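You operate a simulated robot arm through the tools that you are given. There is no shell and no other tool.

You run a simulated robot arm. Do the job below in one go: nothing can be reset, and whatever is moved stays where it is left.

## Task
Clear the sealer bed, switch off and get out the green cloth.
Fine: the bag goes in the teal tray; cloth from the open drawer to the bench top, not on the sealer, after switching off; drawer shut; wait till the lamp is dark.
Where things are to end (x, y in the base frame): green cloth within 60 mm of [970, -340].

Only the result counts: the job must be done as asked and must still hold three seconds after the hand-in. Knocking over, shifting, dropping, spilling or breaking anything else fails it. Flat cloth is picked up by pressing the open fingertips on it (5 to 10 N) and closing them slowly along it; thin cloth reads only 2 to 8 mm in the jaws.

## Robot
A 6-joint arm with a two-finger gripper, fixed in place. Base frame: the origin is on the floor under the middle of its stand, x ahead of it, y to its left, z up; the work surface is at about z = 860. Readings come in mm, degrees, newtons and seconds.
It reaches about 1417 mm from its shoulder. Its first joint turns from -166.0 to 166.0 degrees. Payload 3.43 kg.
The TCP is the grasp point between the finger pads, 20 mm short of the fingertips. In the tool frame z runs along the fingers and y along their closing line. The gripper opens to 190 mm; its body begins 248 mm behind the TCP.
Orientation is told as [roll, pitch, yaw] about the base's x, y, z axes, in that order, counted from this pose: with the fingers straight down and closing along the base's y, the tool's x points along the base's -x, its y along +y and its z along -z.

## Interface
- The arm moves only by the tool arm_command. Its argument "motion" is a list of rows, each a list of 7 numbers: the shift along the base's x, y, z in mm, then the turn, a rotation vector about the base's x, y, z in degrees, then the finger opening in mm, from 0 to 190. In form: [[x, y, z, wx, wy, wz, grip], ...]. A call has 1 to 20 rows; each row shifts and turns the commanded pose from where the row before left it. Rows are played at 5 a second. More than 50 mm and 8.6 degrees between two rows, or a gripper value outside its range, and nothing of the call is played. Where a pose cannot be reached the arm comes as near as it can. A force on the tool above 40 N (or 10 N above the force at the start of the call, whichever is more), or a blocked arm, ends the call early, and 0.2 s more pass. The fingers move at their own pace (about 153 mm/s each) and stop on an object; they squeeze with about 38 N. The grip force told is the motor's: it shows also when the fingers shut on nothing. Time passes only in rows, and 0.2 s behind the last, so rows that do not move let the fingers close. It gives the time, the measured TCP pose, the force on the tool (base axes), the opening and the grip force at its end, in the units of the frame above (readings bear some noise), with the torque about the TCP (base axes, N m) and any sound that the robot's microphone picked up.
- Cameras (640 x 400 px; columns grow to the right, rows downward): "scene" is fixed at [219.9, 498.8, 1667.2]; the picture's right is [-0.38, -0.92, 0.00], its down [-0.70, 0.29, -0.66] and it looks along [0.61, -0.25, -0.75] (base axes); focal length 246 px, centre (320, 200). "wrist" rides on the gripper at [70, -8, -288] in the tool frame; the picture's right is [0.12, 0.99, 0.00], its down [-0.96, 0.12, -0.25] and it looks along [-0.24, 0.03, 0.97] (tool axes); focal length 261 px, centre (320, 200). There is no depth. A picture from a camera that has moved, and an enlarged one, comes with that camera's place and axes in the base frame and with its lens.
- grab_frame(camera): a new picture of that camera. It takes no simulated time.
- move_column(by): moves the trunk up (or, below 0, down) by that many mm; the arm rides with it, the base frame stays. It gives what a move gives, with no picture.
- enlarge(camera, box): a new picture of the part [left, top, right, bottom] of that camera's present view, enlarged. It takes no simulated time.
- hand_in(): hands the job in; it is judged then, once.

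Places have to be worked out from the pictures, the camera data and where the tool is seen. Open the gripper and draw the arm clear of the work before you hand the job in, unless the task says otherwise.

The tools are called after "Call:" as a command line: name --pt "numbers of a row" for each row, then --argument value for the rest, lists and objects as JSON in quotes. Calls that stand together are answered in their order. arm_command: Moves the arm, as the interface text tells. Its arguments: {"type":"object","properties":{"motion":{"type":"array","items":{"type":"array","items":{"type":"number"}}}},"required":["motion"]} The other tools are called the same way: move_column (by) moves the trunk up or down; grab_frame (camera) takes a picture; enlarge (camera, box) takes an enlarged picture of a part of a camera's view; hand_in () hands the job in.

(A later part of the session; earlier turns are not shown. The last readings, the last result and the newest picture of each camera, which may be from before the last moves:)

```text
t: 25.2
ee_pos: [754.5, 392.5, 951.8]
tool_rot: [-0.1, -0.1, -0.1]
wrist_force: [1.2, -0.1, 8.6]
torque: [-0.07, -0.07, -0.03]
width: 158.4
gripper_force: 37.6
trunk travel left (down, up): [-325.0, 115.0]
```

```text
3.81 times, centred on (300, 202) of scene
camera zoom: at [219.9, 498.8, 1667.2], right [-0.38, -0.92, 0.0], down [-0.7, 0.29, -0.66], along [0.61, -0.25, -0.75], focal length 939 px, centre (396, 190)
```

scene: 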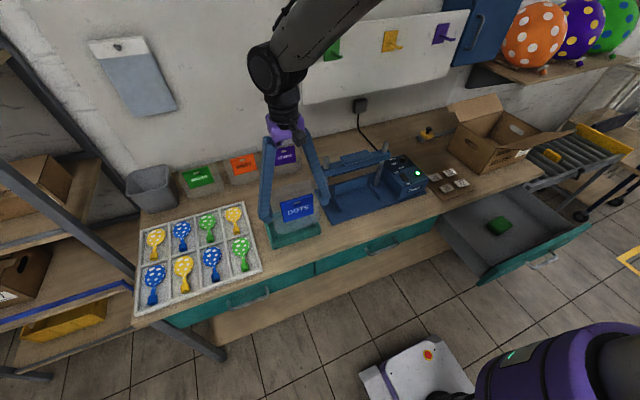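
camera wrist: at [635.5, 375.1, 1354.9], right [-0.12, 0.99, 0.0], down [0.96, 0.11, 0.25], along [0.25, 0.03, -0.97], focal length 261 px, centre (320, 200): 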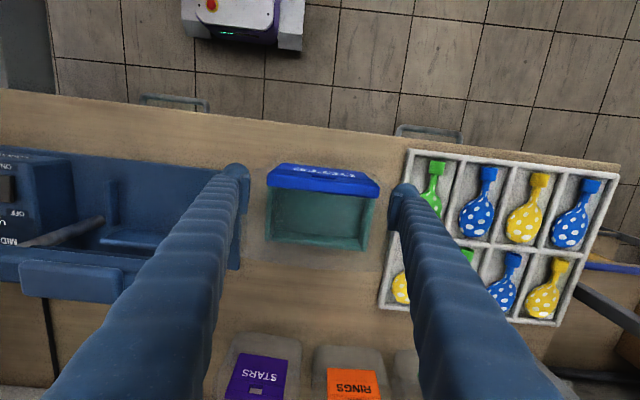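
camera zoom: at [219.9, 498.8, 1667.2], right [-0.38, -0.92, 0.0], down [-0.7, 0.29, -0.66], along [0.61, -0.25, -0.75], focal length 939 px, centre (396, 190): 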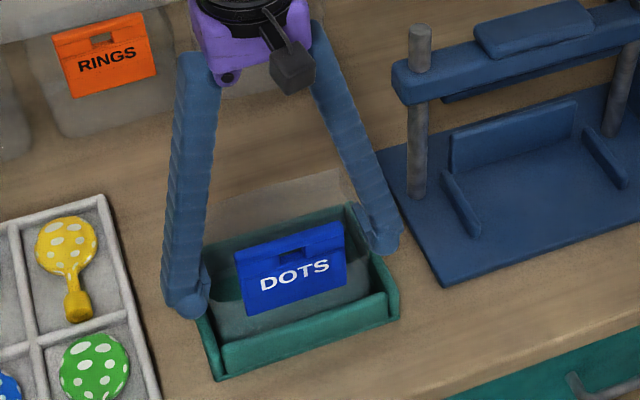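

Floor contact at 951.8 with 8.6 N. I ease up slightly and open the fingers slowly to release the bag.

Call:
arm_command --pt "0 0 0.8 0 0 0 150" --pt "0 0 0 0 0 0 157" --pt "0 0 0 0 0 0 160" --pt "0 0 0 0 0 0 164" --pt "0 0 0 0 0 0 170" --pt "0 0 0 0 0 0 176" --pt "0 0 0 0 0 0 180" --pt "0 0 0 0 0 0 180"

Call:
enlarge --camera "scene" --box '[240, 150, 360, 255]'

Call:
grab_frame --camera "wrist"

```text
t: 27.0
ee_pos: [754.0, 392.4, 952.8]
tool_rot: [-0.2, -0.1, -0.1]
wrist_force: [-0.6, -0.6, 0.9]
torque: [0.01, 0.0, 0.01]
width: 179.9
gripper_force: 0.0
trunk travel left (down, up): [-325.0, 115.0]
```

```text
3.81 times, centred on (300, 202) of scene
camera zoom: at [219.9, 498.8, 1667.2], right [-0.38, -0.92, 0.0], down [-0.7, 0.29, -0.66], along [0.61, -0.25, -0.75], focal length 939 px, centre (396, 190)
```

zoom: 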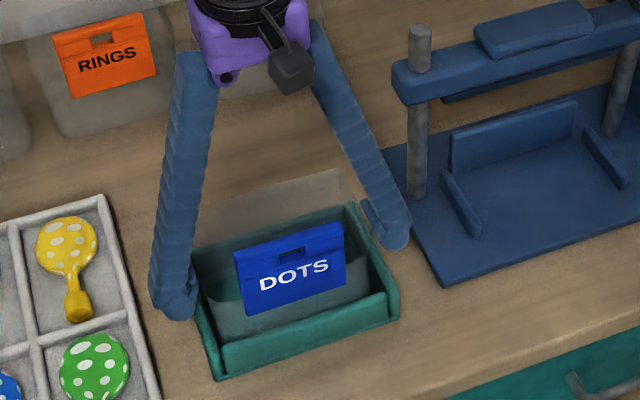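

```text
taken
camera wrist: at [682.7, 385.3, 1238.8], right [-0.12, 0.99, 0.0], down [0.96, 0.11, 0.25], along [0.25, 0.03, -0.97], focal length 261 px, centre (320, 200)
```

wrist: 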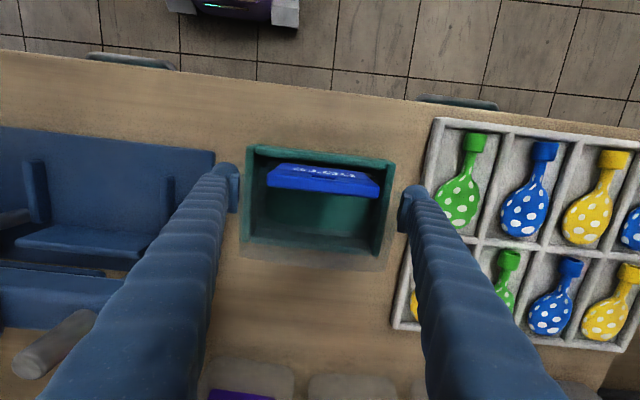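

The bag is standing in the tray and released. I raise the gripper straight up and check it stays put.

Call:
arm_command --pt "0 0 15 0 0 0 180" --pt "0 0 30 0 0 0 180" --pt "0 0 45 0 0 0 180" --pt "0 0 45 0 0 0 180" --pt "0 0 45 0 0 0 180" --pt "0 0 45 0 0 0 180" --pt "0 0 35 0 0 0 180" --pt "0 0 0 0 0 0 180"

Call:
enlarge --camera "scene" --box '[240, 150, 360, 255]'

Call:
grab_frame --camera "wrist"

```text
t: 28.8
ee_pos: [755.2, 393.3, 1213.9]
tool_rot: [-0.2, 0.0, -0.1]
wrist_force: [-1.0, -1.3, -0.5]
torque: [-0.01, 0.06, 0.02]
width: 179.9
gripper_force: 0.0
trunk travel left (down, up): [-325.0, 115.0]
```

```text
3.81 times, centred on (300, 202) of scene
camera zoom: at [219.9, 498.8, 1667.2], right [-0.38, -0.92, 0.0], down [-0.7, 0.29, -0.66], along [0.61, -0.25, -0.75], focal length 939 px, centre (396, 190)
```

zoom: 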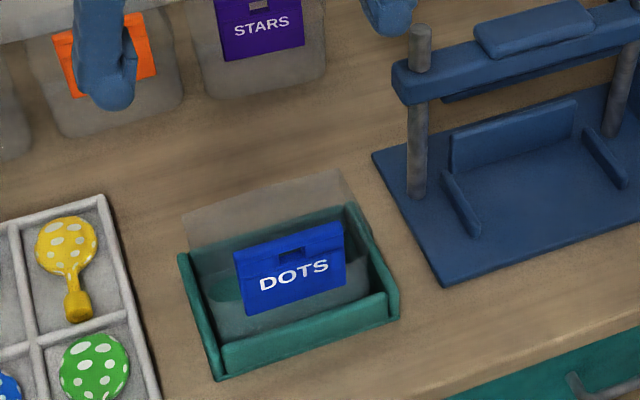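

```text
taken
camera wrist: at [683.6, 385.6, 1500.6], right [-0.12, 0.99, 0.0], down [0.96, 0.11, 0.25], along [0.25, 0.03, -0.97], focal length 261 px, centre (320, 200)
```

wrist: 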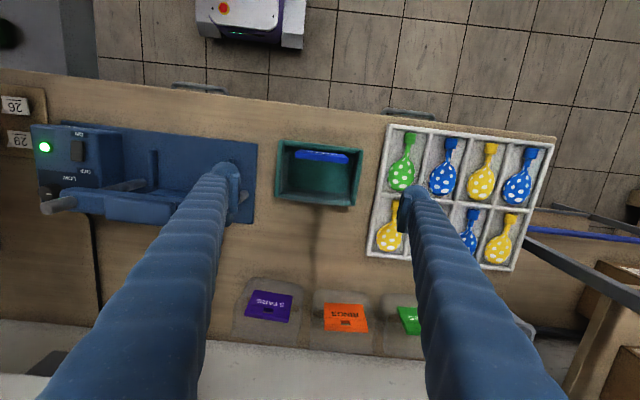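

The bag stands stable in the tray. Next is the switch: the rocker triangulates to about (776, -107, 957), with OFF at its back end. I cross over above the sealer at safe height to look straight down on it.

Call:
arm_command --pt "0 -30 10 0 0 0 180" --pt "1 -45 10 0 0 0 180" --pt "1 -45 0 0 0 0 180" --pt "1 -45 0 0 0 0 180" --pt "1 -45 0 0 0 0 180" --pt "1 -45 0 0 0 0 180" --pt "1 -45 0 0 0 0 180" --pt "1 -45 0 0 0 0 180" --pt "1 -45 0 0 0 0 180" --pt "1 -45 0 0 0 0 180" --pt "1 -45 0 0 0 0 180" --pt "1 -20 0 0 0 0 180" --pt "0 0 0 0 0 0 180" --pt "0 0 0 0 0 0 180"

Call:
grab_frame --camera "wrist"

Call:
enlarge --camera "wrist" --box '[220, 100, 420, 280]'

Call:
grab_frame --camera "scene"

```text
t: 31.8
ee_pos: [765.7, -108.3, 1232.6]
tool_rot: [-0.2, -0.1, -0.1]
wrist_force: [1.3, -0.3, 0.6]
torque: [-0.02, -0.02, 0.0]
width: 180.1
gripper_force: 0.0
trunk travel left (down, up): [-325.0, 115.0]
```

```text
taken
camera wrist: at [694.9, -115.9, 1520.2], right [-0.12, 0.99, 0.0], down [0.96, 0.12, 0.25], along [0.25, 0.03, -0.97], focal length 261 px, centre (320, 200)
```

wrist: 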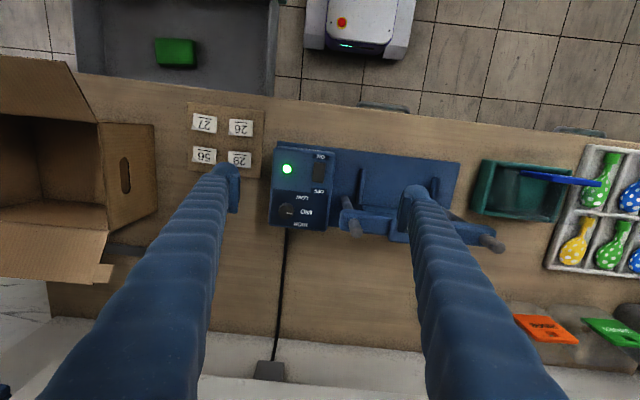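

```text
2.22 times, centred on (320, 190) of wrist
camera zoom: at [694.9, -115.9, 1520.2], right [-0.12, 0.99, 0.0], down [0.96, 0.12, 0.25], along [0.25, 0.03, -0.97], focal length 579 px, centre (320, 222)
```

zoom: 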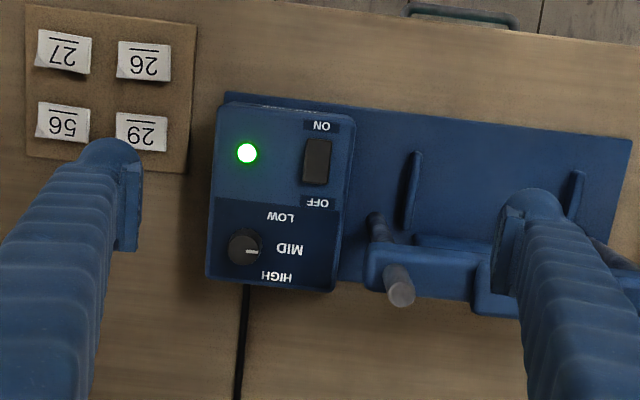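

```text
taken
```

scene: 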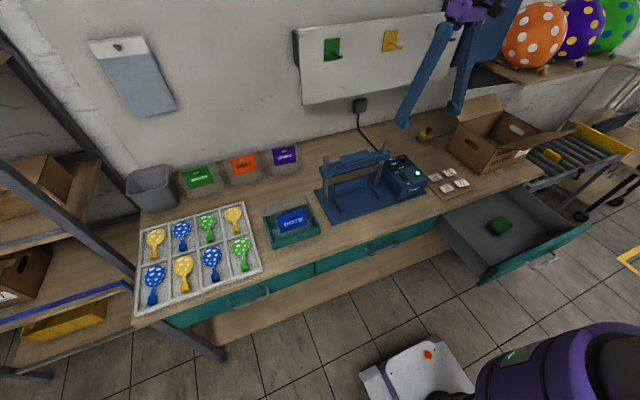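

I zoom in tightly on the control panel to see the rocker's state and exact place.

Call:
enlarge --camera "wrist" --box '[262, 135, 352, 235]'

Call:
enlarge --camera "scene" --box '[375, 145, 445, 210]'

Call:
enlarge --camera "scene" --box '[380, 0, 520, 140]'

```text
4.00 times, centred on (307, 185) of wrist
camera zoom: at [694.9, -115.9, 1520.2], right [-0.12, 0.99, 0.0], down [0.96, 0.12, 0.25], along [0.25, 0.03, -0.97], focal length 1043 px, centre (372, 260)
```

zoom: 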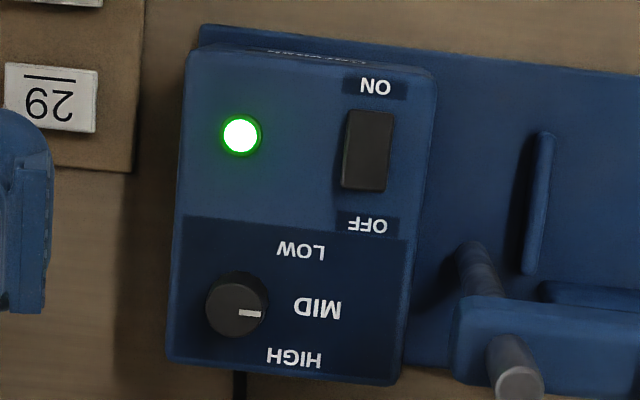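

```text
6.15 times, centred on (410, 178) of scene
camera zoom: at [219.9, 498.8, 1667.2], right [-0.38, -0.92, 0.0], down [-0.7, 0.29, -0.66], along [0.61, -0.25, -0.75], focal length 1516 px, centre (-234, 338)
```

zoom: 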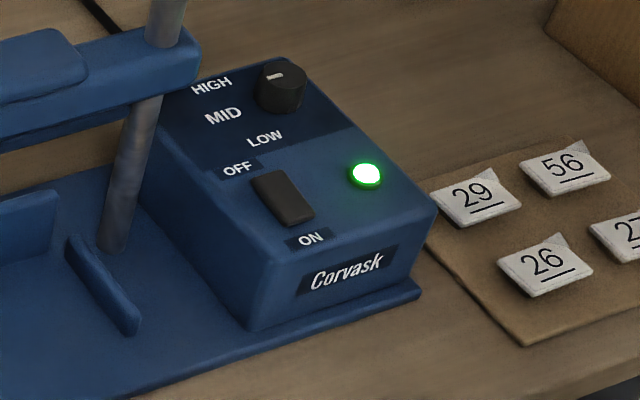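

```text
2.86 times, centred on (450, 70) of scene
camera zoom: at [219.9, 498.8, 1667.2], right [-0.38, -0.92, 0.0], down [-0.7, 0.29, -0.66], along [0.61, -0.25, -0.75], focal length 704 px, centre (-51, 571)
```

zoom: 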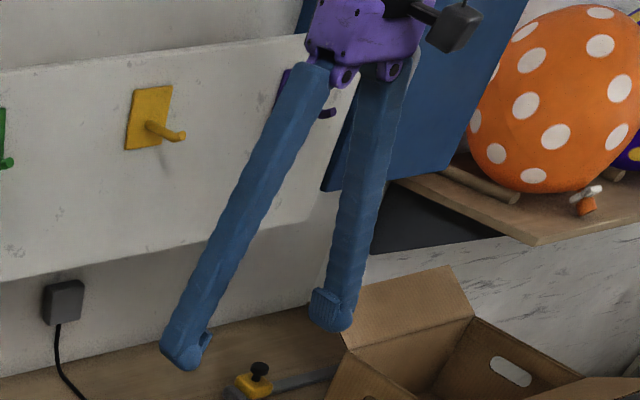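

The rocker runs from its ON end at about (754, -107, 961) to its raised OFF end at about (796, -107, 964). I will press the OFF end with the tip of the +y finger (its tip centre is ~112 mm from the TCP at 180 mm opening), so I move to TCP (790, -219) and come down to just above it.

Call:
arm_command --pt "8 -37 0 0 0 0 180" --pt "8 -37 0 0 0 0 180" --pt "8.3 -37 0 0 0 0 180" --pt "0 0 -45 0 0 0 180" --pt "0 0 -45 0 0 0 180" --pt "0 0 -45 0 0 0 180" --pt "0 0 -40 0 0 0 180" --pt "0 0 -30 0 0 0 180" --pt "0 0 0 0 0 0 180" --pt "0 0 0 0 0 0 180"

Call:
grab_frame --camera "wrist"

Call:
enlarge --camera "scene" --box '[360, 110, 460, 210]'

```text
t: 34.0
ee_pos: [789.2, -218.0, 1026.7]
tool_rot: [-0.1, 0.0, -0.1]
wrist_force: [-0.6, 0.6, 0.1]
torque: [0.0, 0.02, 0.03]
width: 179.9
gripper_force: 0.0
trunk travel left (down, up): [-325.0, 115.0]
```

```text
taken
camera wrist: at [718.7, -225.1, 1313.9], right [-0.12, 0.99, 0.0], down [0.96, 0.11, 0.25], along [0.25, 0.03, -0.97], focal length 261 px, centre (320, 200)
```

wrist: 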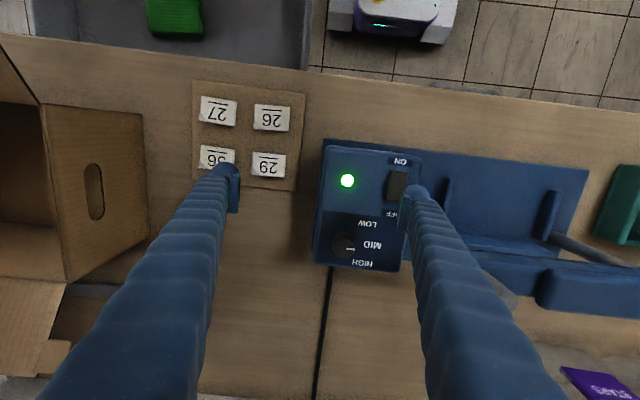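

```text
4.00 times, centred on (410, 160) of scene
camera zoom: at [219.9, 498.8, 1667.2], right [-0.38, -0.92, 0.0], down [-0.7, 0.29, -0.66], along [0.61, -0.25, -0.75], focal length 986 px, centre (-40, 360)
```

zoom: 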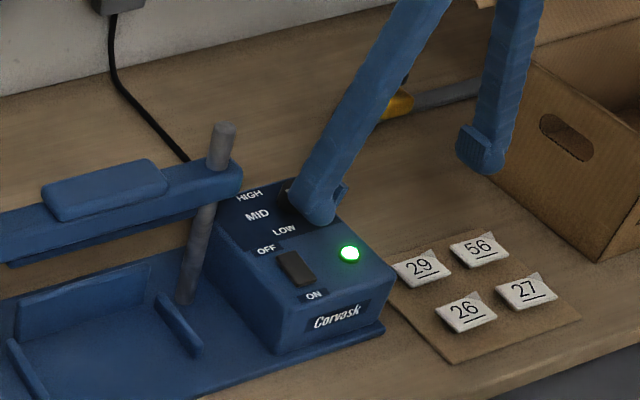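

The tip hangs above the panel, but I need to check its exact alignment, so I zoom in on the tip in both views.

Call:
enlarge --camera "scene" --box '[385, 130, 435, 190]'

Call:
enlarge --camera "wrist" --box '[340, 140, 460, 240]'

```text
6.67 times, centred on (410, 160) of scene
camera zoom: at [219.9, 498.8, 1667.2], right [-0.38, -0.92, 0.0], down [-0.7, 0.29, -0.66], along [0.61, -0.25, -0.75], focal length 1642 px, centre (-280, 467)
```

zoom: 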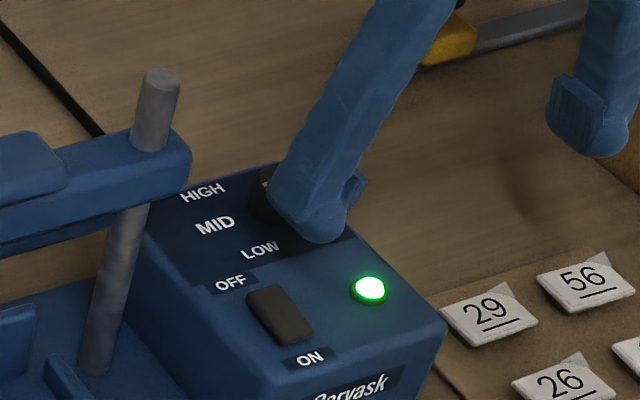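

```text
4.00 times, centred on (400, 190) of wrist
camera zoom: at [718.7, -225.1, 1313.9], right [-0.12, 0.99, 0.0], down [0.96, 0.11, 0.25], along [0.25, 0.03, -0.97], focal length 1043 px, centre (0, 240)
```

zoom: 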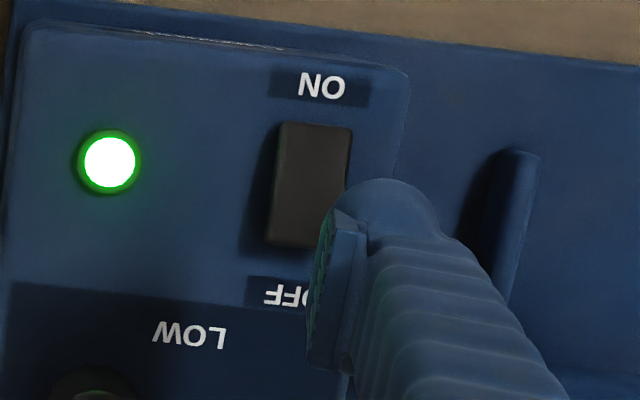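

The tip looks a few mm to the -y side of the rocker, so I shift +9 mm in y and lower to about 10 mm above the rocker, then check again.

Call:
arm_command --pt "1 9 0 0 0 0 180" --pt "0 0 -12 0 0 0 180" --pt "0 0 -12 0 0 0 180" --pt "0 0 -8 0 0 0 180" --pt "0 0 0 0 0 0 180" --pt "0 0 0 0 0 0 180"

Call:
enlarge --camera "scene" --box '[385, 130, 435, 190]'

Call:
enlarge --camera "wrist" --box '[340, 140, 460, 240]'

```text
t: 35.4
ee_pos: [791.0, -210.1, 993.2]
tool_rot: [-0.2, 0.0, -0.1]
wrist_force: [-0.6, 0.8, 0.5]
torque: [0.01, -0.04, -0.04]
width: 179.8
gripper_force: 0.0
trunk travel left (down, up): [-325.0, 115.0]
```

```text
6.67 times, centred on (410, 160) of scene
camera zoom: at [219.9, 498.8, 1667.2], right [-0.38, -0.92, 0.0], down [-0.7, 0.29, -0.66], along [0.61, -0.25, -0.75], focal length 1642 px, centre (-280, 467)
```

zoom: 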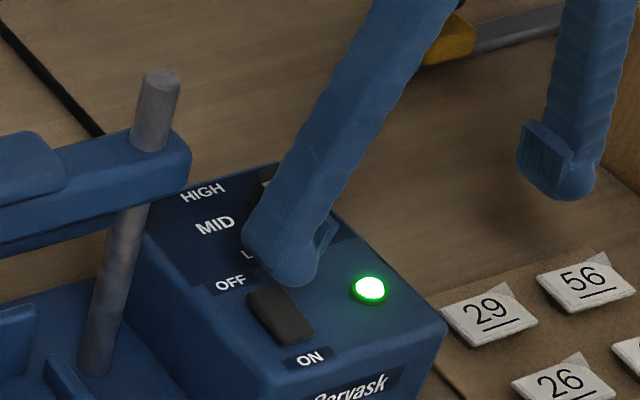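

```text
4.00 times, centred on (400, 190) of wrist
camera zoom: at [719.8, -217.3, 1281.0], right [-0.12, 0.99, 0.0], down [0.96, 0.11, 0.25], along [0.25, 0.03, -0.97], focal length 1043 px, centre (0, 240)
```

zoom: 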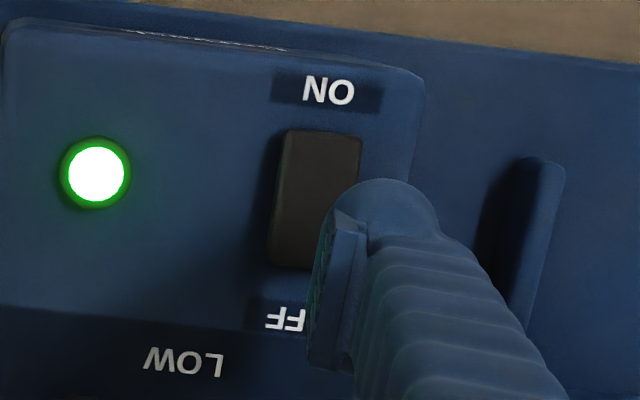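

Both views put the tip over the rocker's OFF half (within its width). I press down in small steps, watching force, sound and the lamp.

Call:
arm_command --pt "0 1 -3 0 0 0 180" --pt "0 0 -3 0 0 0 180" --pt "0 0 -2 0 0 0 180" --pt "0 0 0 0 0 0 180"

```text
t: 36.4
ee_pos: [789.8, -209.0, 987.3]
tool_rot: [-0.3, 0.0, -0.1]
wrist_force: [-0.5, 0.9, -0.1]
torque: [0.01, 0.01, 0.03]
width: 179.7
gripper_force: 0.0
trunk travel left (down, up): [-325.0, 115.0]
```

No contact yet at TCP 987; I continue down in 2 mm steps.

Call:
arm_command --pt "0 0 -2 0 0 0 180" --pt "0 0 -2 0 0 0 180" --pt "0 0 -2 0 0 0 180" --pt "0 0 0 0 0 0 180"

Call:
enlarge --camera "scene" --box '[385, 130, 435, 190]'

```text
t: 37.4
ee_pos: [790.8, -209.7, 983.0]
tool_rot: [-0.2, 0.0, -0.1]
wrist_force: [-0.7, -0.5, 0.5]
torque: [0.01, 0.0, 0.02]
width: 179.7
gripper_force: 0.0
trunk travel left (down, up): [-325.0, 115.0]
```

```text
6.67 times, centred on (410, 160) of scene
camera zoom: at [219.9, 498.8, 1667.2], right [-0.38, -0.92, 0.0], down [-0.7, 0.29, -0.66], along [0.61, -0.25, -0.75], focal length 1642 px, centre (-280, 467)
```

zoom: 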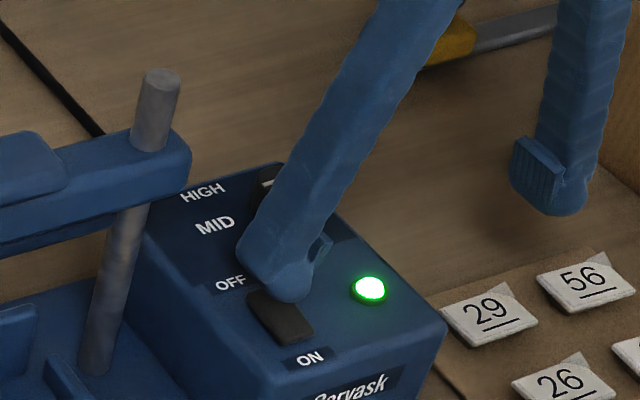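

Still no contact; the tip sits slightly to the -y side of the rocker's centre in this view, so I shift +5 mm in y and continue pressing.

Call:
arm_command --pt "1 5 0 0 0 0 180" --pt "0 0 -2 0 0 0 180" --pt "0 0 -2 0 0 0 180" --pt "0 0 -2 0 0 0 180" --pt "0 0 0 0 0 0 180"

Call:
enlarge --camera "scene" --box '[385, 130, 435, 190]'

```text
t: 38.6
ee_pos: [791.6, -203.4, 975.2]
tool_rot: [-0.2, 0.1, -0.1]
wrist_force: [0.0, -0.3, -1.1]
torque: [-0.03, 0.04, 0.01]
width: 180.0
gripper_force: 0.0
trunk travel left (down, up): [-325.0, 115.0]
```

```text
6.67 times, centred on (410, 160) of scene
camera zoom: at [219.9, 498.8, 1667.2], right [-0.38, -0.92, 0.0], down [-0.7, 0.29, -0.66], along [0.61, -0.25, -0.75], focal length 1642 px, centre (-280, 467)
```

zoom: 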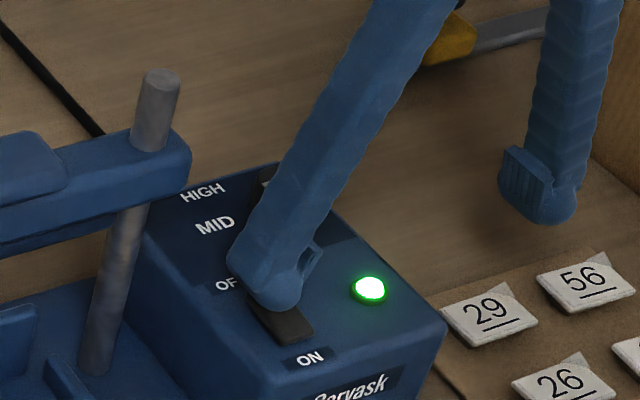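

Still free at TCP 975 (tip ~955), well centred now. I keep lowering in 2 mm steps.

Call:
arm_command --pt "0 0 -2 0 0 0 180" --pt "0 0 -2 0 0 0 180" --pt "0 0 0 0 0 0 180"

Call:
enlarge --camera "scene" --box '[385, 130, 435, 190]'

```text
t: 39.4
ee_pos: [792.3, -203.8, 973.0]
tool_rot: [-0.2, -0.1, -0.1]
wrist_force: [0.2, 0.4, -0.3]
torque: [0.01, 0.01, -0.02]
width: 179.9
gripper_force: 0.0
trunk travel left (down, up): [-325.0, 115.0]
```

```text
6.67 times, centred on (410, 160) of scene
camera zoom: at [219.9, 498.8, 1667.2], right [-0.38, -0.92, 0.0], down [-0.7, 0.29, -0.66], along [0.61, -0.25, -0.75], focal length 1642 px, centre (-280, 467)
```

zoom: 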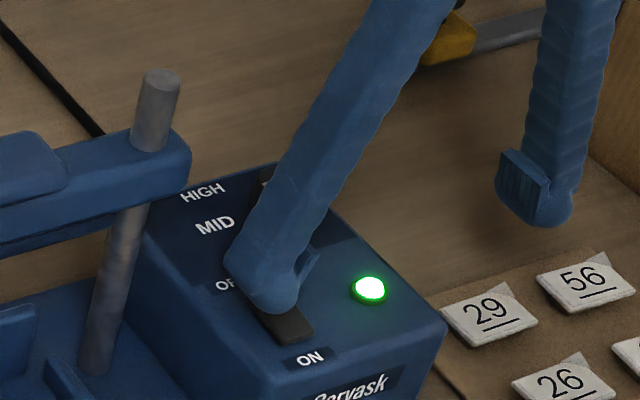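

No contact yet at tip ~953; continuing gently.

Call:
arm_command --pt "0 0 -2 0 0 0 180" --pt "0 0 -2 0 0 0 180" --pt "0 0 0 0 0 0 180"

Call:
enlarge --camera "scene" --box '[385, 130, 435, 190]'

```text
t: 40.2
ee_pos: [792.3, -202.2, 968.6]
tool_rot: [-0.3, -0.1, -0.1]
wrist_force: [-0.1, 0.5, 0.4]
torque: [0.01, -0.01, -0.02]
width: 179.8
gripper_force: 0.1
trunk travel left (down, up): [-325.0, 115.0]
```

```text
6.67 times, centred on (410, 160) of scene
camera zoom: at [219.9, 498.8, 1667.2], right [-0.38, -0.92, 0.0], down [-0.7, 0.29, -0.66], along [0.61, -0.25, -0.75], focal length 1642 px, centre (-280, 467)
```

zoom: 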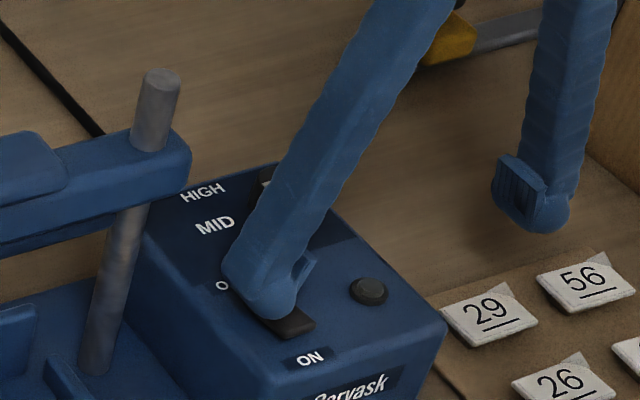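

The lamp has gone dark: the rocker toggled to OFF. I raise straight up and verify it stays dark.

Call:
arm_command --pt "0 0 5 0 0 0 180" --pt "0 0 15 0 0 0 180" --pt "0 0 40 0 0 0 180" --pt "0 0 45 0 0 0 180" --pt "0 0 45 0 0 0 180" --pt "0 0 45 0 0 0 180" --pt "0 0 45 0 0 0 180" --pt "0 0 0 0 0 0 180"

Call:
enlarge --camera "scene" --box '[375, 145, 445, 210]'

Call:
grab_frame --camera "wrist"

```text
t: 42.0
ee_pos: [793.3, -205.0, 1203.2]
tool_rot: [-0.2, 0.1, -0.2]
wrist_force: [0.2, 0.2, -0.2]
torque: [-0.01, 0.04, 0.0]
width: 180.0
gripper_force: 0.0
trunk travel left (down, up): [-325.0, 115.0]
```

```text
6.15 times, centred on (410, 178) of scene
camera zoom: at [219.9, 498.8, 1667.2], right [-0.38, -0.92, 0.0], down [-0.7, 0.29, -0.66], along [0.61, -0.25, -0.75], focal length 1516 px, centre (-234, 338)
```

zoom: 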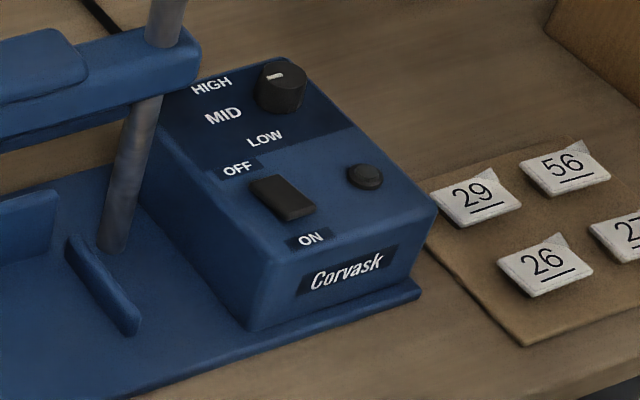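

```text
taken
camera wrist: at [722.2, -212.7, 1491.6], right [-0.12, 0.99, 0.0], down [0.96, 0.11, 0.25], along [0.24, 0.03, -0.97], focal length 261 px, centre (320, 200)
```

wrist: 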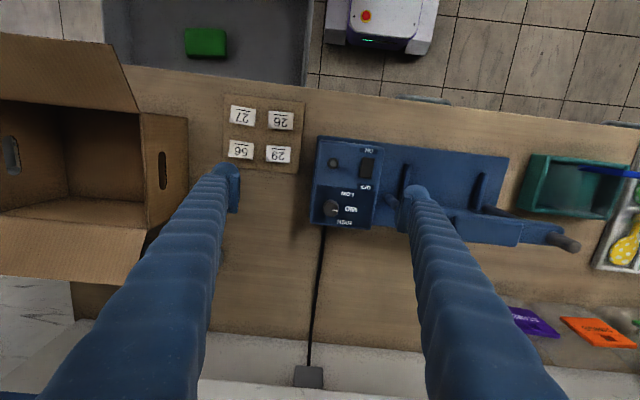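

The rocker now shows its OFF side pressed and the lamp is dark. Next, the cloth: it triangulates to about (522, -545, 718) in the drawer. I go toward the robot first, then across at height, to look down into the drawer.

Call:
arm_command --pt "-30 0 0 0 0 0 180" --pt "-45 0 0 0 0 0 180" --pt "-45 -5 0 0 0 0 180" --pt "-45 -15 0 0 0 0 180" --pt "-40 -25 0 0 0 0 180" --pt "-25 -40 0 0 0 0 180" --pt "-15 -45 0 0 0 0 180" --pt "-10 -45 0 0 0 0 180" --pt "-10 -45 0 0 0 0 180" --pt "-5 -45 0 0 0 0 180" --pt "0 -45 0 0 0 0 180" --pt "0 -30 0 0 0 0 180" --pt "0 0 0 0 0 0 180" --pt "0 0 0 0 0 0 180"

Call:
grab_frame --camera "wrist"

Call:
grab_frame --camera "scene"

```text
t: 45.0
ee_pos: [520.3, -541.5, 1206.5]
tool_rot: [-0.1, 0.0, 0.0]
wrist_force: [0.4, -0.1, 0.9]
torque: [-0.03, 0.01, 0.0]
width: 180.1
gripper_force: 0.0
trunk travel left (down, up): [-325.0, 115.0]
```

```text
taken
camera wrist: at [450.2, -549.2, 1493.1], right [-0.12, 0.99, 0.0], down [0.96, 0.12, 0.25], along [0.25, 0.03, -0.97], focal length 261 px, centre (320, 200)
```

wrist: 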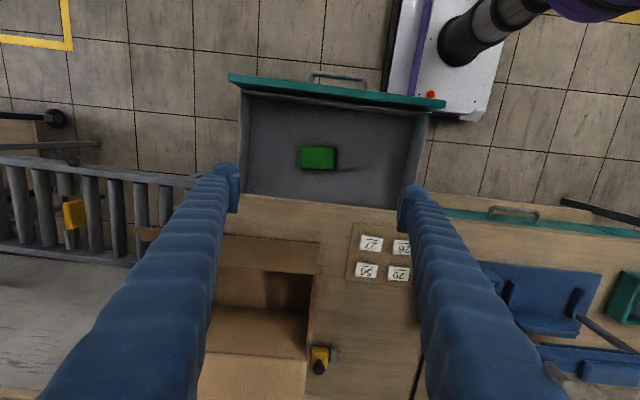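

```text
taken
```

scene: 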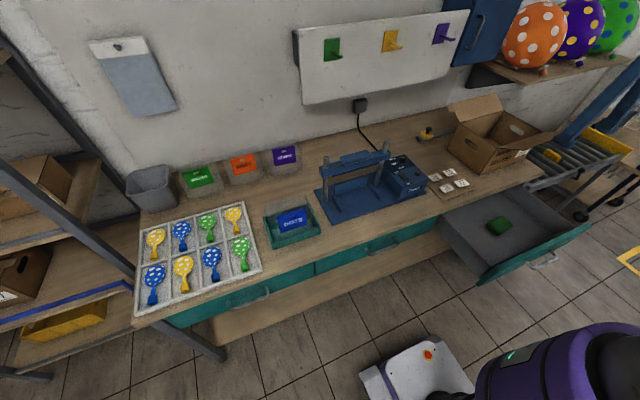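

The cloth is nearly under the tool. I zoom in on it and the drawer from here.

Call:
enlarge --camera "wrist" --box '[220, 60, 460, 220]'

Call:
enlarge --camera "wrist" --box '[285, 130, 355, 185]'

Call:
enlarge --camera "scene" --box '[470, 205, 530, 250]'

```text
2.50 times, centred on (340, 140) of wrist
camera zoom: at [450.2, -549.2, 1493.1], right [-0.12, 0.99, 0.0], down [0.96, 0.12, 0.25], along [0.25, 0.03, -0.97], focal length 652 px, centre (270, 350)
```

zoom: 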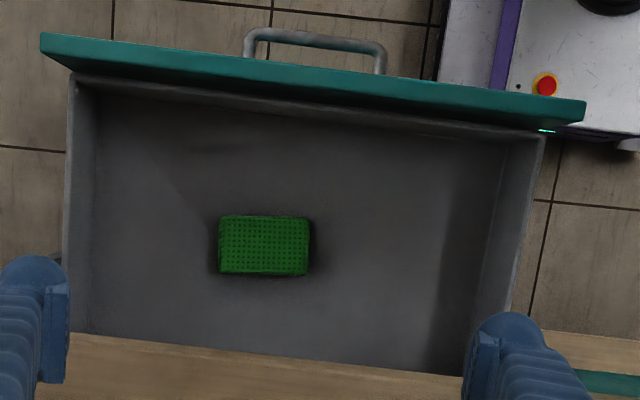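

```text
7.27 times, centred on (320, 158) of wrist
camera zoom: at [450.2, -549.2, 1493.1], right [-0.12, 0.99, 0.0], down [0.96, 0.12, 0.25], along [0.25, 0.03, -0.97], focal length 1896 px, centre (320, 509)
```

zoom: 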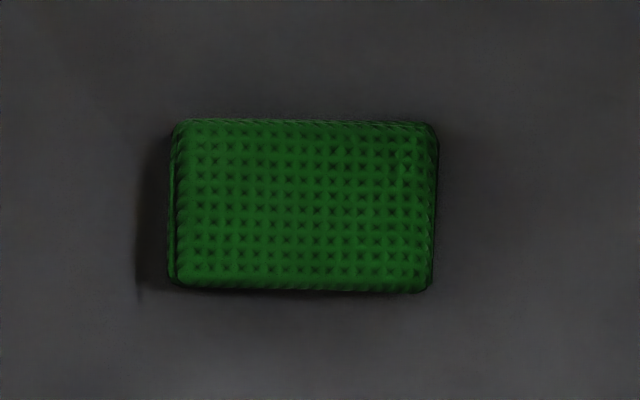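

```text
8.89 times, centred on (500, 228) of scene
camera zoom: at [219.9, 498.8, 1667.2], right [-0.38, -0.92, 0.0], down [-0.7, 0.29, -0.66], along [0.61, -0.25, -0.75], focal length 2190 px, centre (-1280, -44)
```

zoom: 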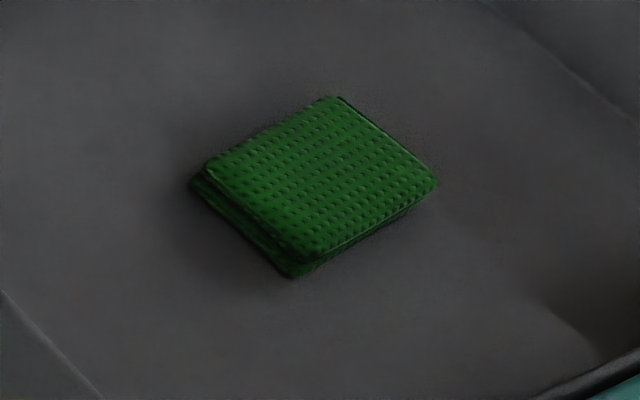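

It is a folded cloth about 105 × 70 mm and ~14 mm thick, centred near (519, -546) with its top near z 718; the drawer walls are far away. I narrow the fingers to 50 mm and descend to about 60 mm above it.

Call:
arm_command --pt "-1 -4 -30 0 0 0 150" --pt "0 0 -45 0 0 0 110" --pt "0 0 -45 0 0 0 80" --pt "0 0 -45 0 0 0 60" --pt "0 0 -45 0 0 0 50" --pt "0 0 -45 0 0 0 50" --pt "0 0 -45 0 0 0 50" --pt "0 0 -45 0 0 0 50" --pt "0 0 -45 0 0 0 50" --pt "0 0 -20 0 0 0 50" --pt "0 0 0 0 0 0 50" --pt "0 0 0 0 0 0 50"

Call:
grab_frame --camera "wrist"

Call:
grab_frame --camera "scene"

```text
t: 47.6
ee_pos: [521.6, -544.9, 797.5]
tool_rot: [-0.4, -0.1, -0.2]
wrist_force: [-0.2, 1.4, -0.6]
torque: [-0.04, 0.0, 0.0]
width: 50.1
gripper_force: 0.0
trunk travel left (down, up): [-325.0, 115.0]
```

```text
taken
camera wrist: at [449.2, -552.8, 1085.3], right [-0.12, 0.99, 0.0], down [0.96, 0.11, 0.25], along [0.25, 0.03, -0.97], focal length 261 px, centre (320, 200)
```

wrist: 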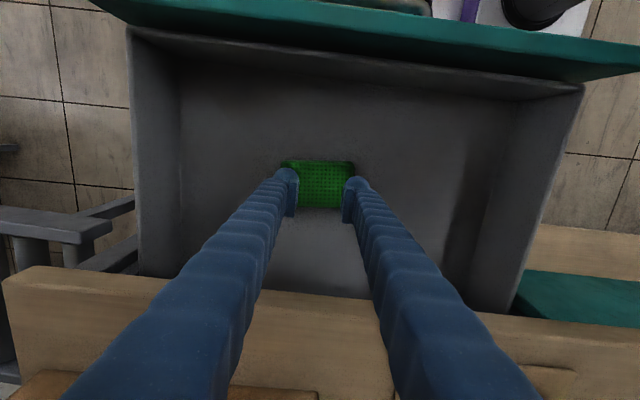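

```text
taken
```

scene: 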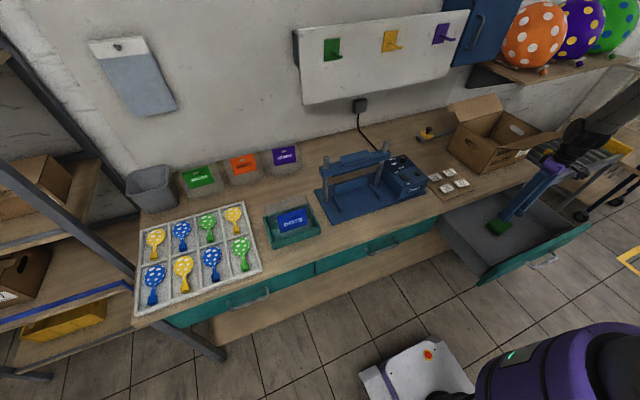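

The fingers hang over the cloth. I zoom to judge the tip positions relative to the cloth edges.

Call:
enlarge --camera "wrist" --box '[260, 140, 380, 230]'

Call:
enlarge --camera "scene" --box '[460, 100, 640, 260]'

```text
4.44 times, centred on (320, 185) of wrist
camera zoom: at [449.2, -552.8, 1085.3], right [-0.12, 0.99, 0.0], down [0.96, 0.11, 0.25], along [0.25, 0.03, -0.97], focal length 1158 px, centre (320, 267)
```

zoom: 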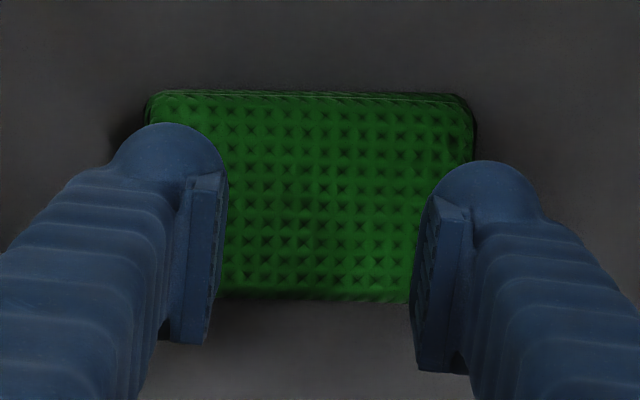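

```text
2.50 times, centred on (550, 180) of scene
camera zoom: at [219.9, 498.8, 1667.2], right [-0.38, -0.92, 0.0], down [-0.7, 0.29, -0.66], along [0.61, -0.25, -0.75], focal length 616 px, centre (-255, 250)
```

zoom: 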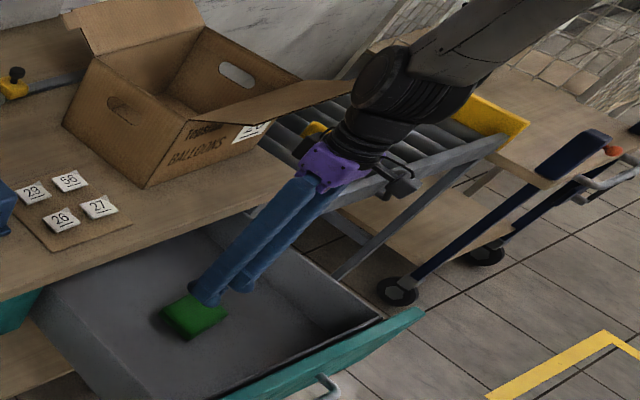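

The tips will land on the cloth about 40 mm either side of its centre. I lower to just above it, then press in small steps to reach 5–10 N.

Call:
arm_command --pt "-1 -1.5 -15 0 0 0 50" --pt "0 0 -15 0 0 0 50" --pt "0 0 -10 0 0 0 50" --pt "0 0 -5 0 0 0 50" --pt "0 0 0 0 0 0 50" --pt "0 0 0 0 0 0 50"

```text
t: 49.0
ee_pos: [517.9, -547.5, 752.3]
tool_rot: [-0.1, 0.0, -0.1]
wrist_force: [-0.6, 0.2, 0.2]
torque: [0.0, 0.01, 0.01]
width: 49.6
gripper_force: 0.0
trunk travel left (down, up): [-325.0, 115.0]
```

Tips are at about z 732, no contact yet. I continue down in 2 mm steps.

Call:
arm_command --pt "0 0 -2 0 0 0 50" --pt "0 0 -2 0 0 0 50" --pt "0 0 -2 0 0 0 50" --pt "0 0 -2 0 0 0 50" --pt "0 0 0 0 0 0 50"

Call:
enlarge --camera "scene" --box '[480, 200, 540, 245]'

```text
t: 50.2
ee_pos: [520.3, -548.4, 744.7]
tool_rot: [-0.2, -0.1, -0.1]
wrist_force: [-0.5, -0.4, -0.3]
torque: [-0.02, -0.01, -0.01]
width: 49.8
gripper_force: 0.1
trunk travel left (down, up): [-325.0, 115.0]
```

```text
8.89 times, centred on (510, 222) of scene
camera zoom: at [219.9, 498.8, 1667.2], right [-0.38, -0.92, 0.0], down [-0.7, 0.29, -0.66], along [0.61, -0.25, -0.75], focal length 2190 px, centre (-1369, 0)
```

zoom: 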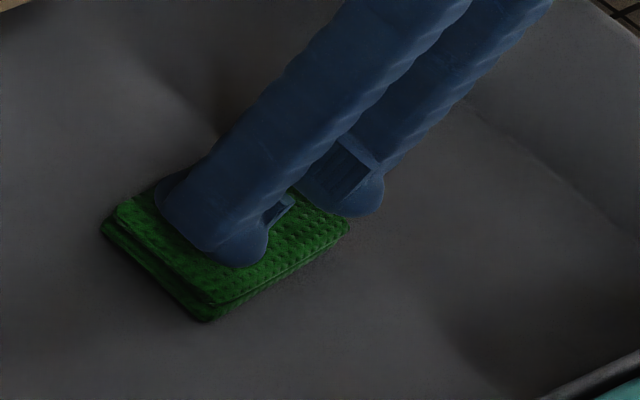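

Near contact now; I narrow to 40 mm so both tips are well inside the cloth, and continue down.

Call:
arm_command --pt "0 0.5 0 0 0 0 40" --pt "0 0 -2 0 0 0 40" --pt "0 0 -2 0 0 0 40" --pt "0 0 -2 0 0 0 40" --pt "0 0 0 0 0 0 40"

Call:
enlarge --camera "scene" --box '[480, 200, 540, 245]'

```text
t: 51.4
ee_pos: [519.5, -548.8, 737.4]
tool_rot: [-0.2, 0.1, -0.1]
wrist_force: [0.3, 0.1, 2.9]
torque: [0.12, -0.02, -0.05]
width: 40.4
gripper_force: 0.6
trunk travel left (down, up): [-325.0, 115.0]
```

```text
8.89 times, centred on (510, 222) of scene
camera zoom: at [219.9, 498.8, 1667.2], right [-0.38, -0.92, 0.0], down [-0.7, 0.29, -0.66], along [0.61, -0.25, -0.75], focal length 2190 px, centre (-1369, 0)
```

zoom: 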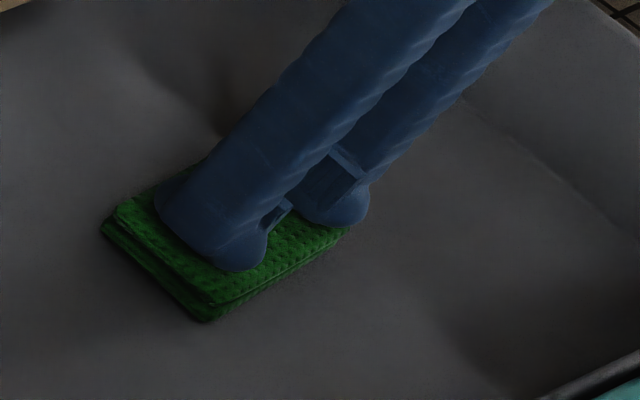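

First contact (2.9 N) at tip z ≈ 717. I press a little more to reach 5–10 N.

Call:
arm_command --pt "0 0 -1 0 0 0 40" --pt "0 0 -1 0 0 0 40" --pt "0 0 0 0 0 0 40"

```text
t: 52.2
ee_pos: [521.0, -547.6, 737.2]
tool_rot: [-0.3, 0.0, -0.1]
wrist_force: [0.2, 0.8, 24.8]
torque: [0.41, 0.01, 0.0]
width: 40.1
gripper_force: 0.9
trunk travel left (down, up): [-325.0, 115.0]
```

That jumped to 24.8 N, so I back off about 1 mm to come into the 5–10 N band.

Call:
arm_command --pt "0 0 0.8 0 0 0 40" --pt "0 0 0 0 0 0 40"

```text
t: 52.8
ee_pos: [519.4, -548.8, 736.5]
tool_rot: [-0.2, 0.0, -0.1]
wrist_force: [0.5, -2.9, 19.2]
torque: [0.22, -0.01, -0.05]
width: 40.3
gripper_force: 0.5
trunk travel left (down, up): [-325.0, 115.0]
```

Still 19 N; I ease up a bit more.

Call:
arm_command --pt "0 0 0.8 0 0 0 40" --pt "0 0 0 0 0 0 40"

```text
t: 53.4
ee_pos: [519.2, -547.6, 739.1]
tool_rot: [-0.1, 0.0, -0.1]
wrist_force: [1.0, -4.0, 6.4]
torque: [-0.01, 0.0, 0.0]
width: 40.5
gripper_force: 0.6
trunk travel left (down, up): [-325.0, 115.0]
```

6.4 N and balanced across both tips. Now I close slowly along the cloth.

Call:
arm_command --pt "0 0 0 0 0 0 38" --pt "0 0 0 0 0 0 36" --pt "0 0 0 0 0 0 34" --pt "0 0 0 0 0 0 32" --pt "0 0 0 0 0 0 30"

Call:
enlarge --camera "wrist" --box '[260, 140, 380, 230]'

Call:
enlarge --camera "scene" --box '[480, 200, 540, 245]'

```text
t: 54.6
ee_pos: [518.0, -548.3, 737.8]
tool_rot: [-0.2, 0.0, -0.2]
wrist_force: [-1.0, -1.2, 3.2]
torque: [0.03, -0.02, 0.01]
width: 29.7
gripper_force: 0.1
trunk travel left (down, up): [-325.0, 115.0]
```

```text
4.44 times, centred on (320, 185) of wrist
camera zoom: at [448.0, -555.9, 1024.7], right [-0.12, 0.99, 0.0], down [0.96, 0.11, 0.25], along [0.25, 0.03, -0.97], focal length 1158 px, centre (320, 267)
```

zoom: 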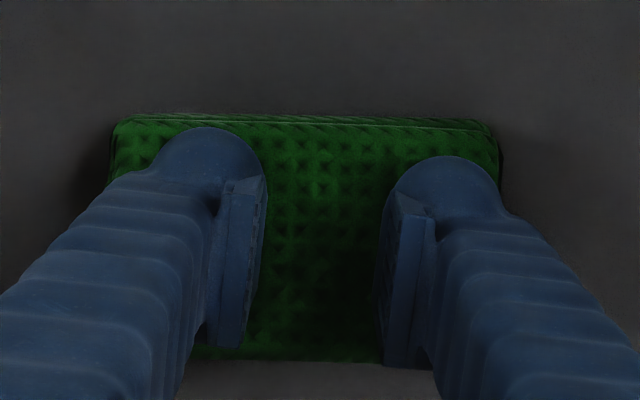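

```text
8.89 times, centred on (510, 222) of scene
camera zoom: at [219.9, 498.8, 1667.2], right [-0.38, -0.92, 0.0], down [-0.7, 0.29, -0.66], along [0.61, -0.25, -0.75], focal length 2190 px, centre (-1369, 0)
```

zoom: 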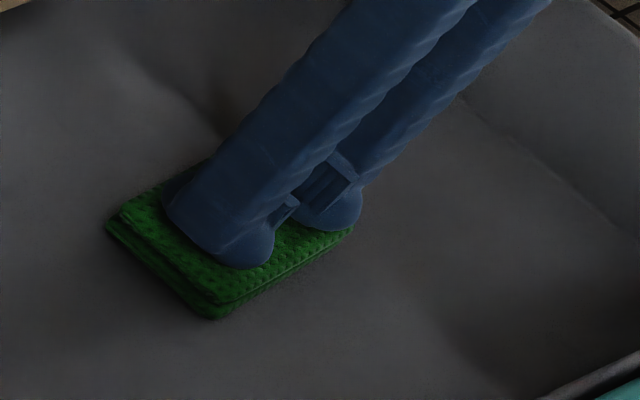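

Force fell to 3.2 N and the fingers slide along the top. I add a half millimetre of press and keep closing slowly.

Call:
arm_command --pt "0 0 -0.5 0 0 0 29" --pt "0 0 0 0 0 0 27" --pt "0 0 0 0 0 0 25" --pt "0 0 0 0 0 0 23"

```text
t: 55.6
ee_pos: [520.1, -549.3, 737.4]
tool_rot: [-0.2, -0.2, -0.1]
wrist_force: [0.8, -2.3, 10.2]
torque: [0.01, 0.02, 0.02]
width: 20.0
gripper_force: 0.0
trunk travel left (down, up): [-325.0, 115.0]
```

10.2 N now, opening 20 mm. I continue closing slowly to see whether the cloth gathers.

Call:
arm_command --pt "0 0 0 0 0 0 18" --pt "0 0 0 0 0 0 16" --pt "0 0 0 0 0 0 14" --pt "0 0 0 0 0 0 12" --pt "0 0 0 0 0 0 10"

Call:
enlarge --camera "wrist" --box '[260, 140, 380, 230]'

Call:
enlarge --camera "scene" --box '[480, 200, 540, 245]'

```text
t: 56.8
ee_pos: [518.3, -548.6, 737.1]
tool_rot: [-0.1, 0.0, 0.0]
wrist_force: [-0.6, 0.9, 10.1]
torque: [0.03, 0.0, 0.03]
width: 6.8
gripper_force: 0.1
trunk travel left (down, up): [-325.0, 115.0]
```

```text
4.44 times, centred on (320, 185) of wrist
camera zoom: at [447.6, -556.0, 1024.1], right [-0.12, 0.99, 0.0], down [0.96, 0.11, 0.25], along [0.25, 0.03, -0.97], focal length 1158 px, centre (320, 267)
```

zoom: 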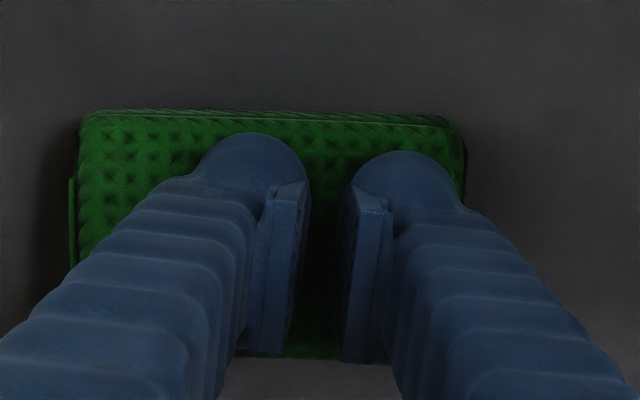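

```text
8.89 times, centred on (510, 222) of scene
camera zoom: at [219.9, 498.8, 1667.2], right [-0.38, -0.92, 0.0], down [-0.7, 0.29, -0.66], along [0.61, -0.25, -0.75], focal length 2190 px, centre (-1369, 0)
```

zoom: 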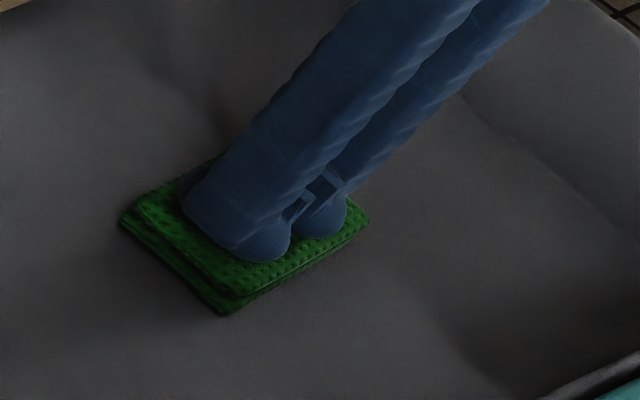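

The cloth seems to slide about 9 mm to -y as a block rather than gather. I finish closing to see whether anything is pinched.

Call:
arm_command --pt "0 0 0 0 0 0 7" --pt "0 0 0 0 0 0 4" --pt "0 0 0 0 0 0 1" --pt "0 0 0 0 0 0 0" --pt "0 0 0 0 0 0 0"

Call:
enlarge --camera "wrist" --box '[260, 140, 380, 230]'

```text
t: 58.0
ee_pos: [518.4, -547.8, 737.0]
tool_rot: [-0.1, 0.0, -0.1]
wrist_force: [-0.3, 0.1, 7.1]
torque: [0.04, 0.04, -0.02]
width: 5.8
gripper_force: 34.2
trunk travel left (down, up): [-325.0, 115.0]
```

```text
4.44 times, centred on (320, 185) of wrist
camera zoom: at [447.7, -556.1, 1024.1], right [-0.12, 0.99, 0.0], down [0.96, 0.11, 0.25], along [0.25, 0.03, -0.97], focal length 1158 px, centre (320, 267)
```

zoom: 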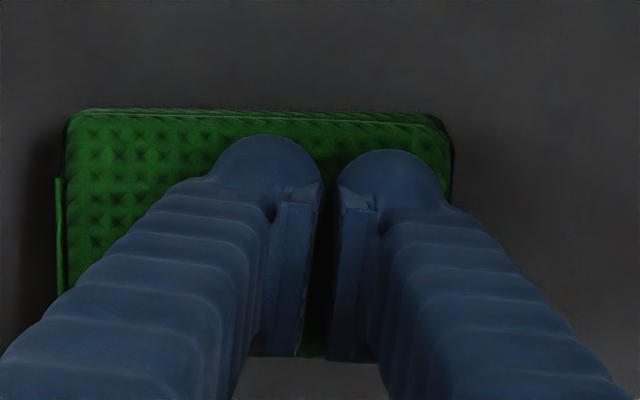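

The jaws stopped at 5.8 mm with 34 N of grip – matching a pinched cloth. I lift slowly and check that it comes along.

Call:
arm_command --pt "0 0 3 0 0 0 0" --pt "0 0 5 0 0 0 0" --pt "0 0 7 0 0 0 0" --pt "0 0 0 0 0 0 0"

Call:
enlarge --camera "scene" --box '[480, 200, 540, 245]'

Call:
enlarge --camera "wrist" --box '[260, 140, 380, 230]'

```text
t: 59.0
ee_pos: [519.1, -549.7, 750.9]
tool_rot: [-0.2, 0.0, -0.1]
wrist_force: [0.1, 0.2, 0.2]
torque: [-0.04, -0.01, 0.0]
width: 0.0
gripper_force: 34.5
trunk travel left (down, up): [-325.0, 115.0]
```

```text
8.89 times, centred on (510, 222) of scene
camera zoom: at [219.9, 498.8, 1667.2], right [-0.38, -0.92, 0.0], down [-0.7, 0.29, -0.66], along [0.61, -0.25, -0.75], focal length 2190 px, centre (-1369, 0)
```

zoom: 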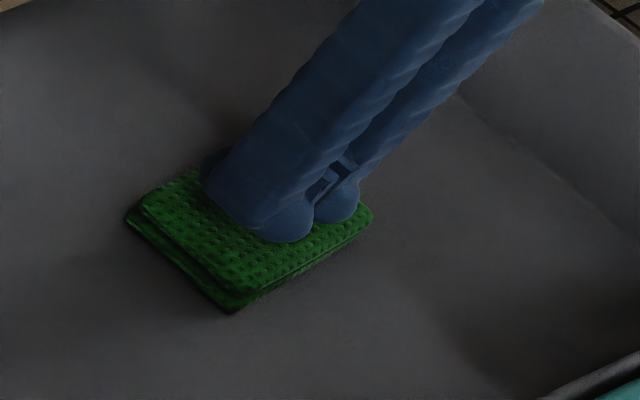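

```text
4.44 times, centred on (320, 185) of wrist
camera zoom: at [447.9, -557.0, 1039.0], right [-0.12, 0.99, 0.0], down [0.96, 0.11, 0.25], along [0.25, 0.03, -0.97], focal length 1158 px, centre (320, 267)
```

zoom: 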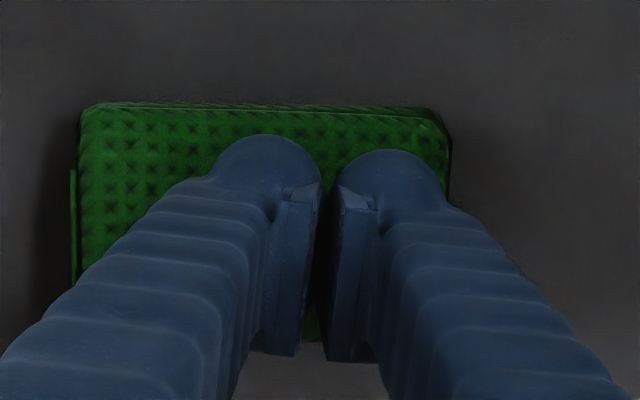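

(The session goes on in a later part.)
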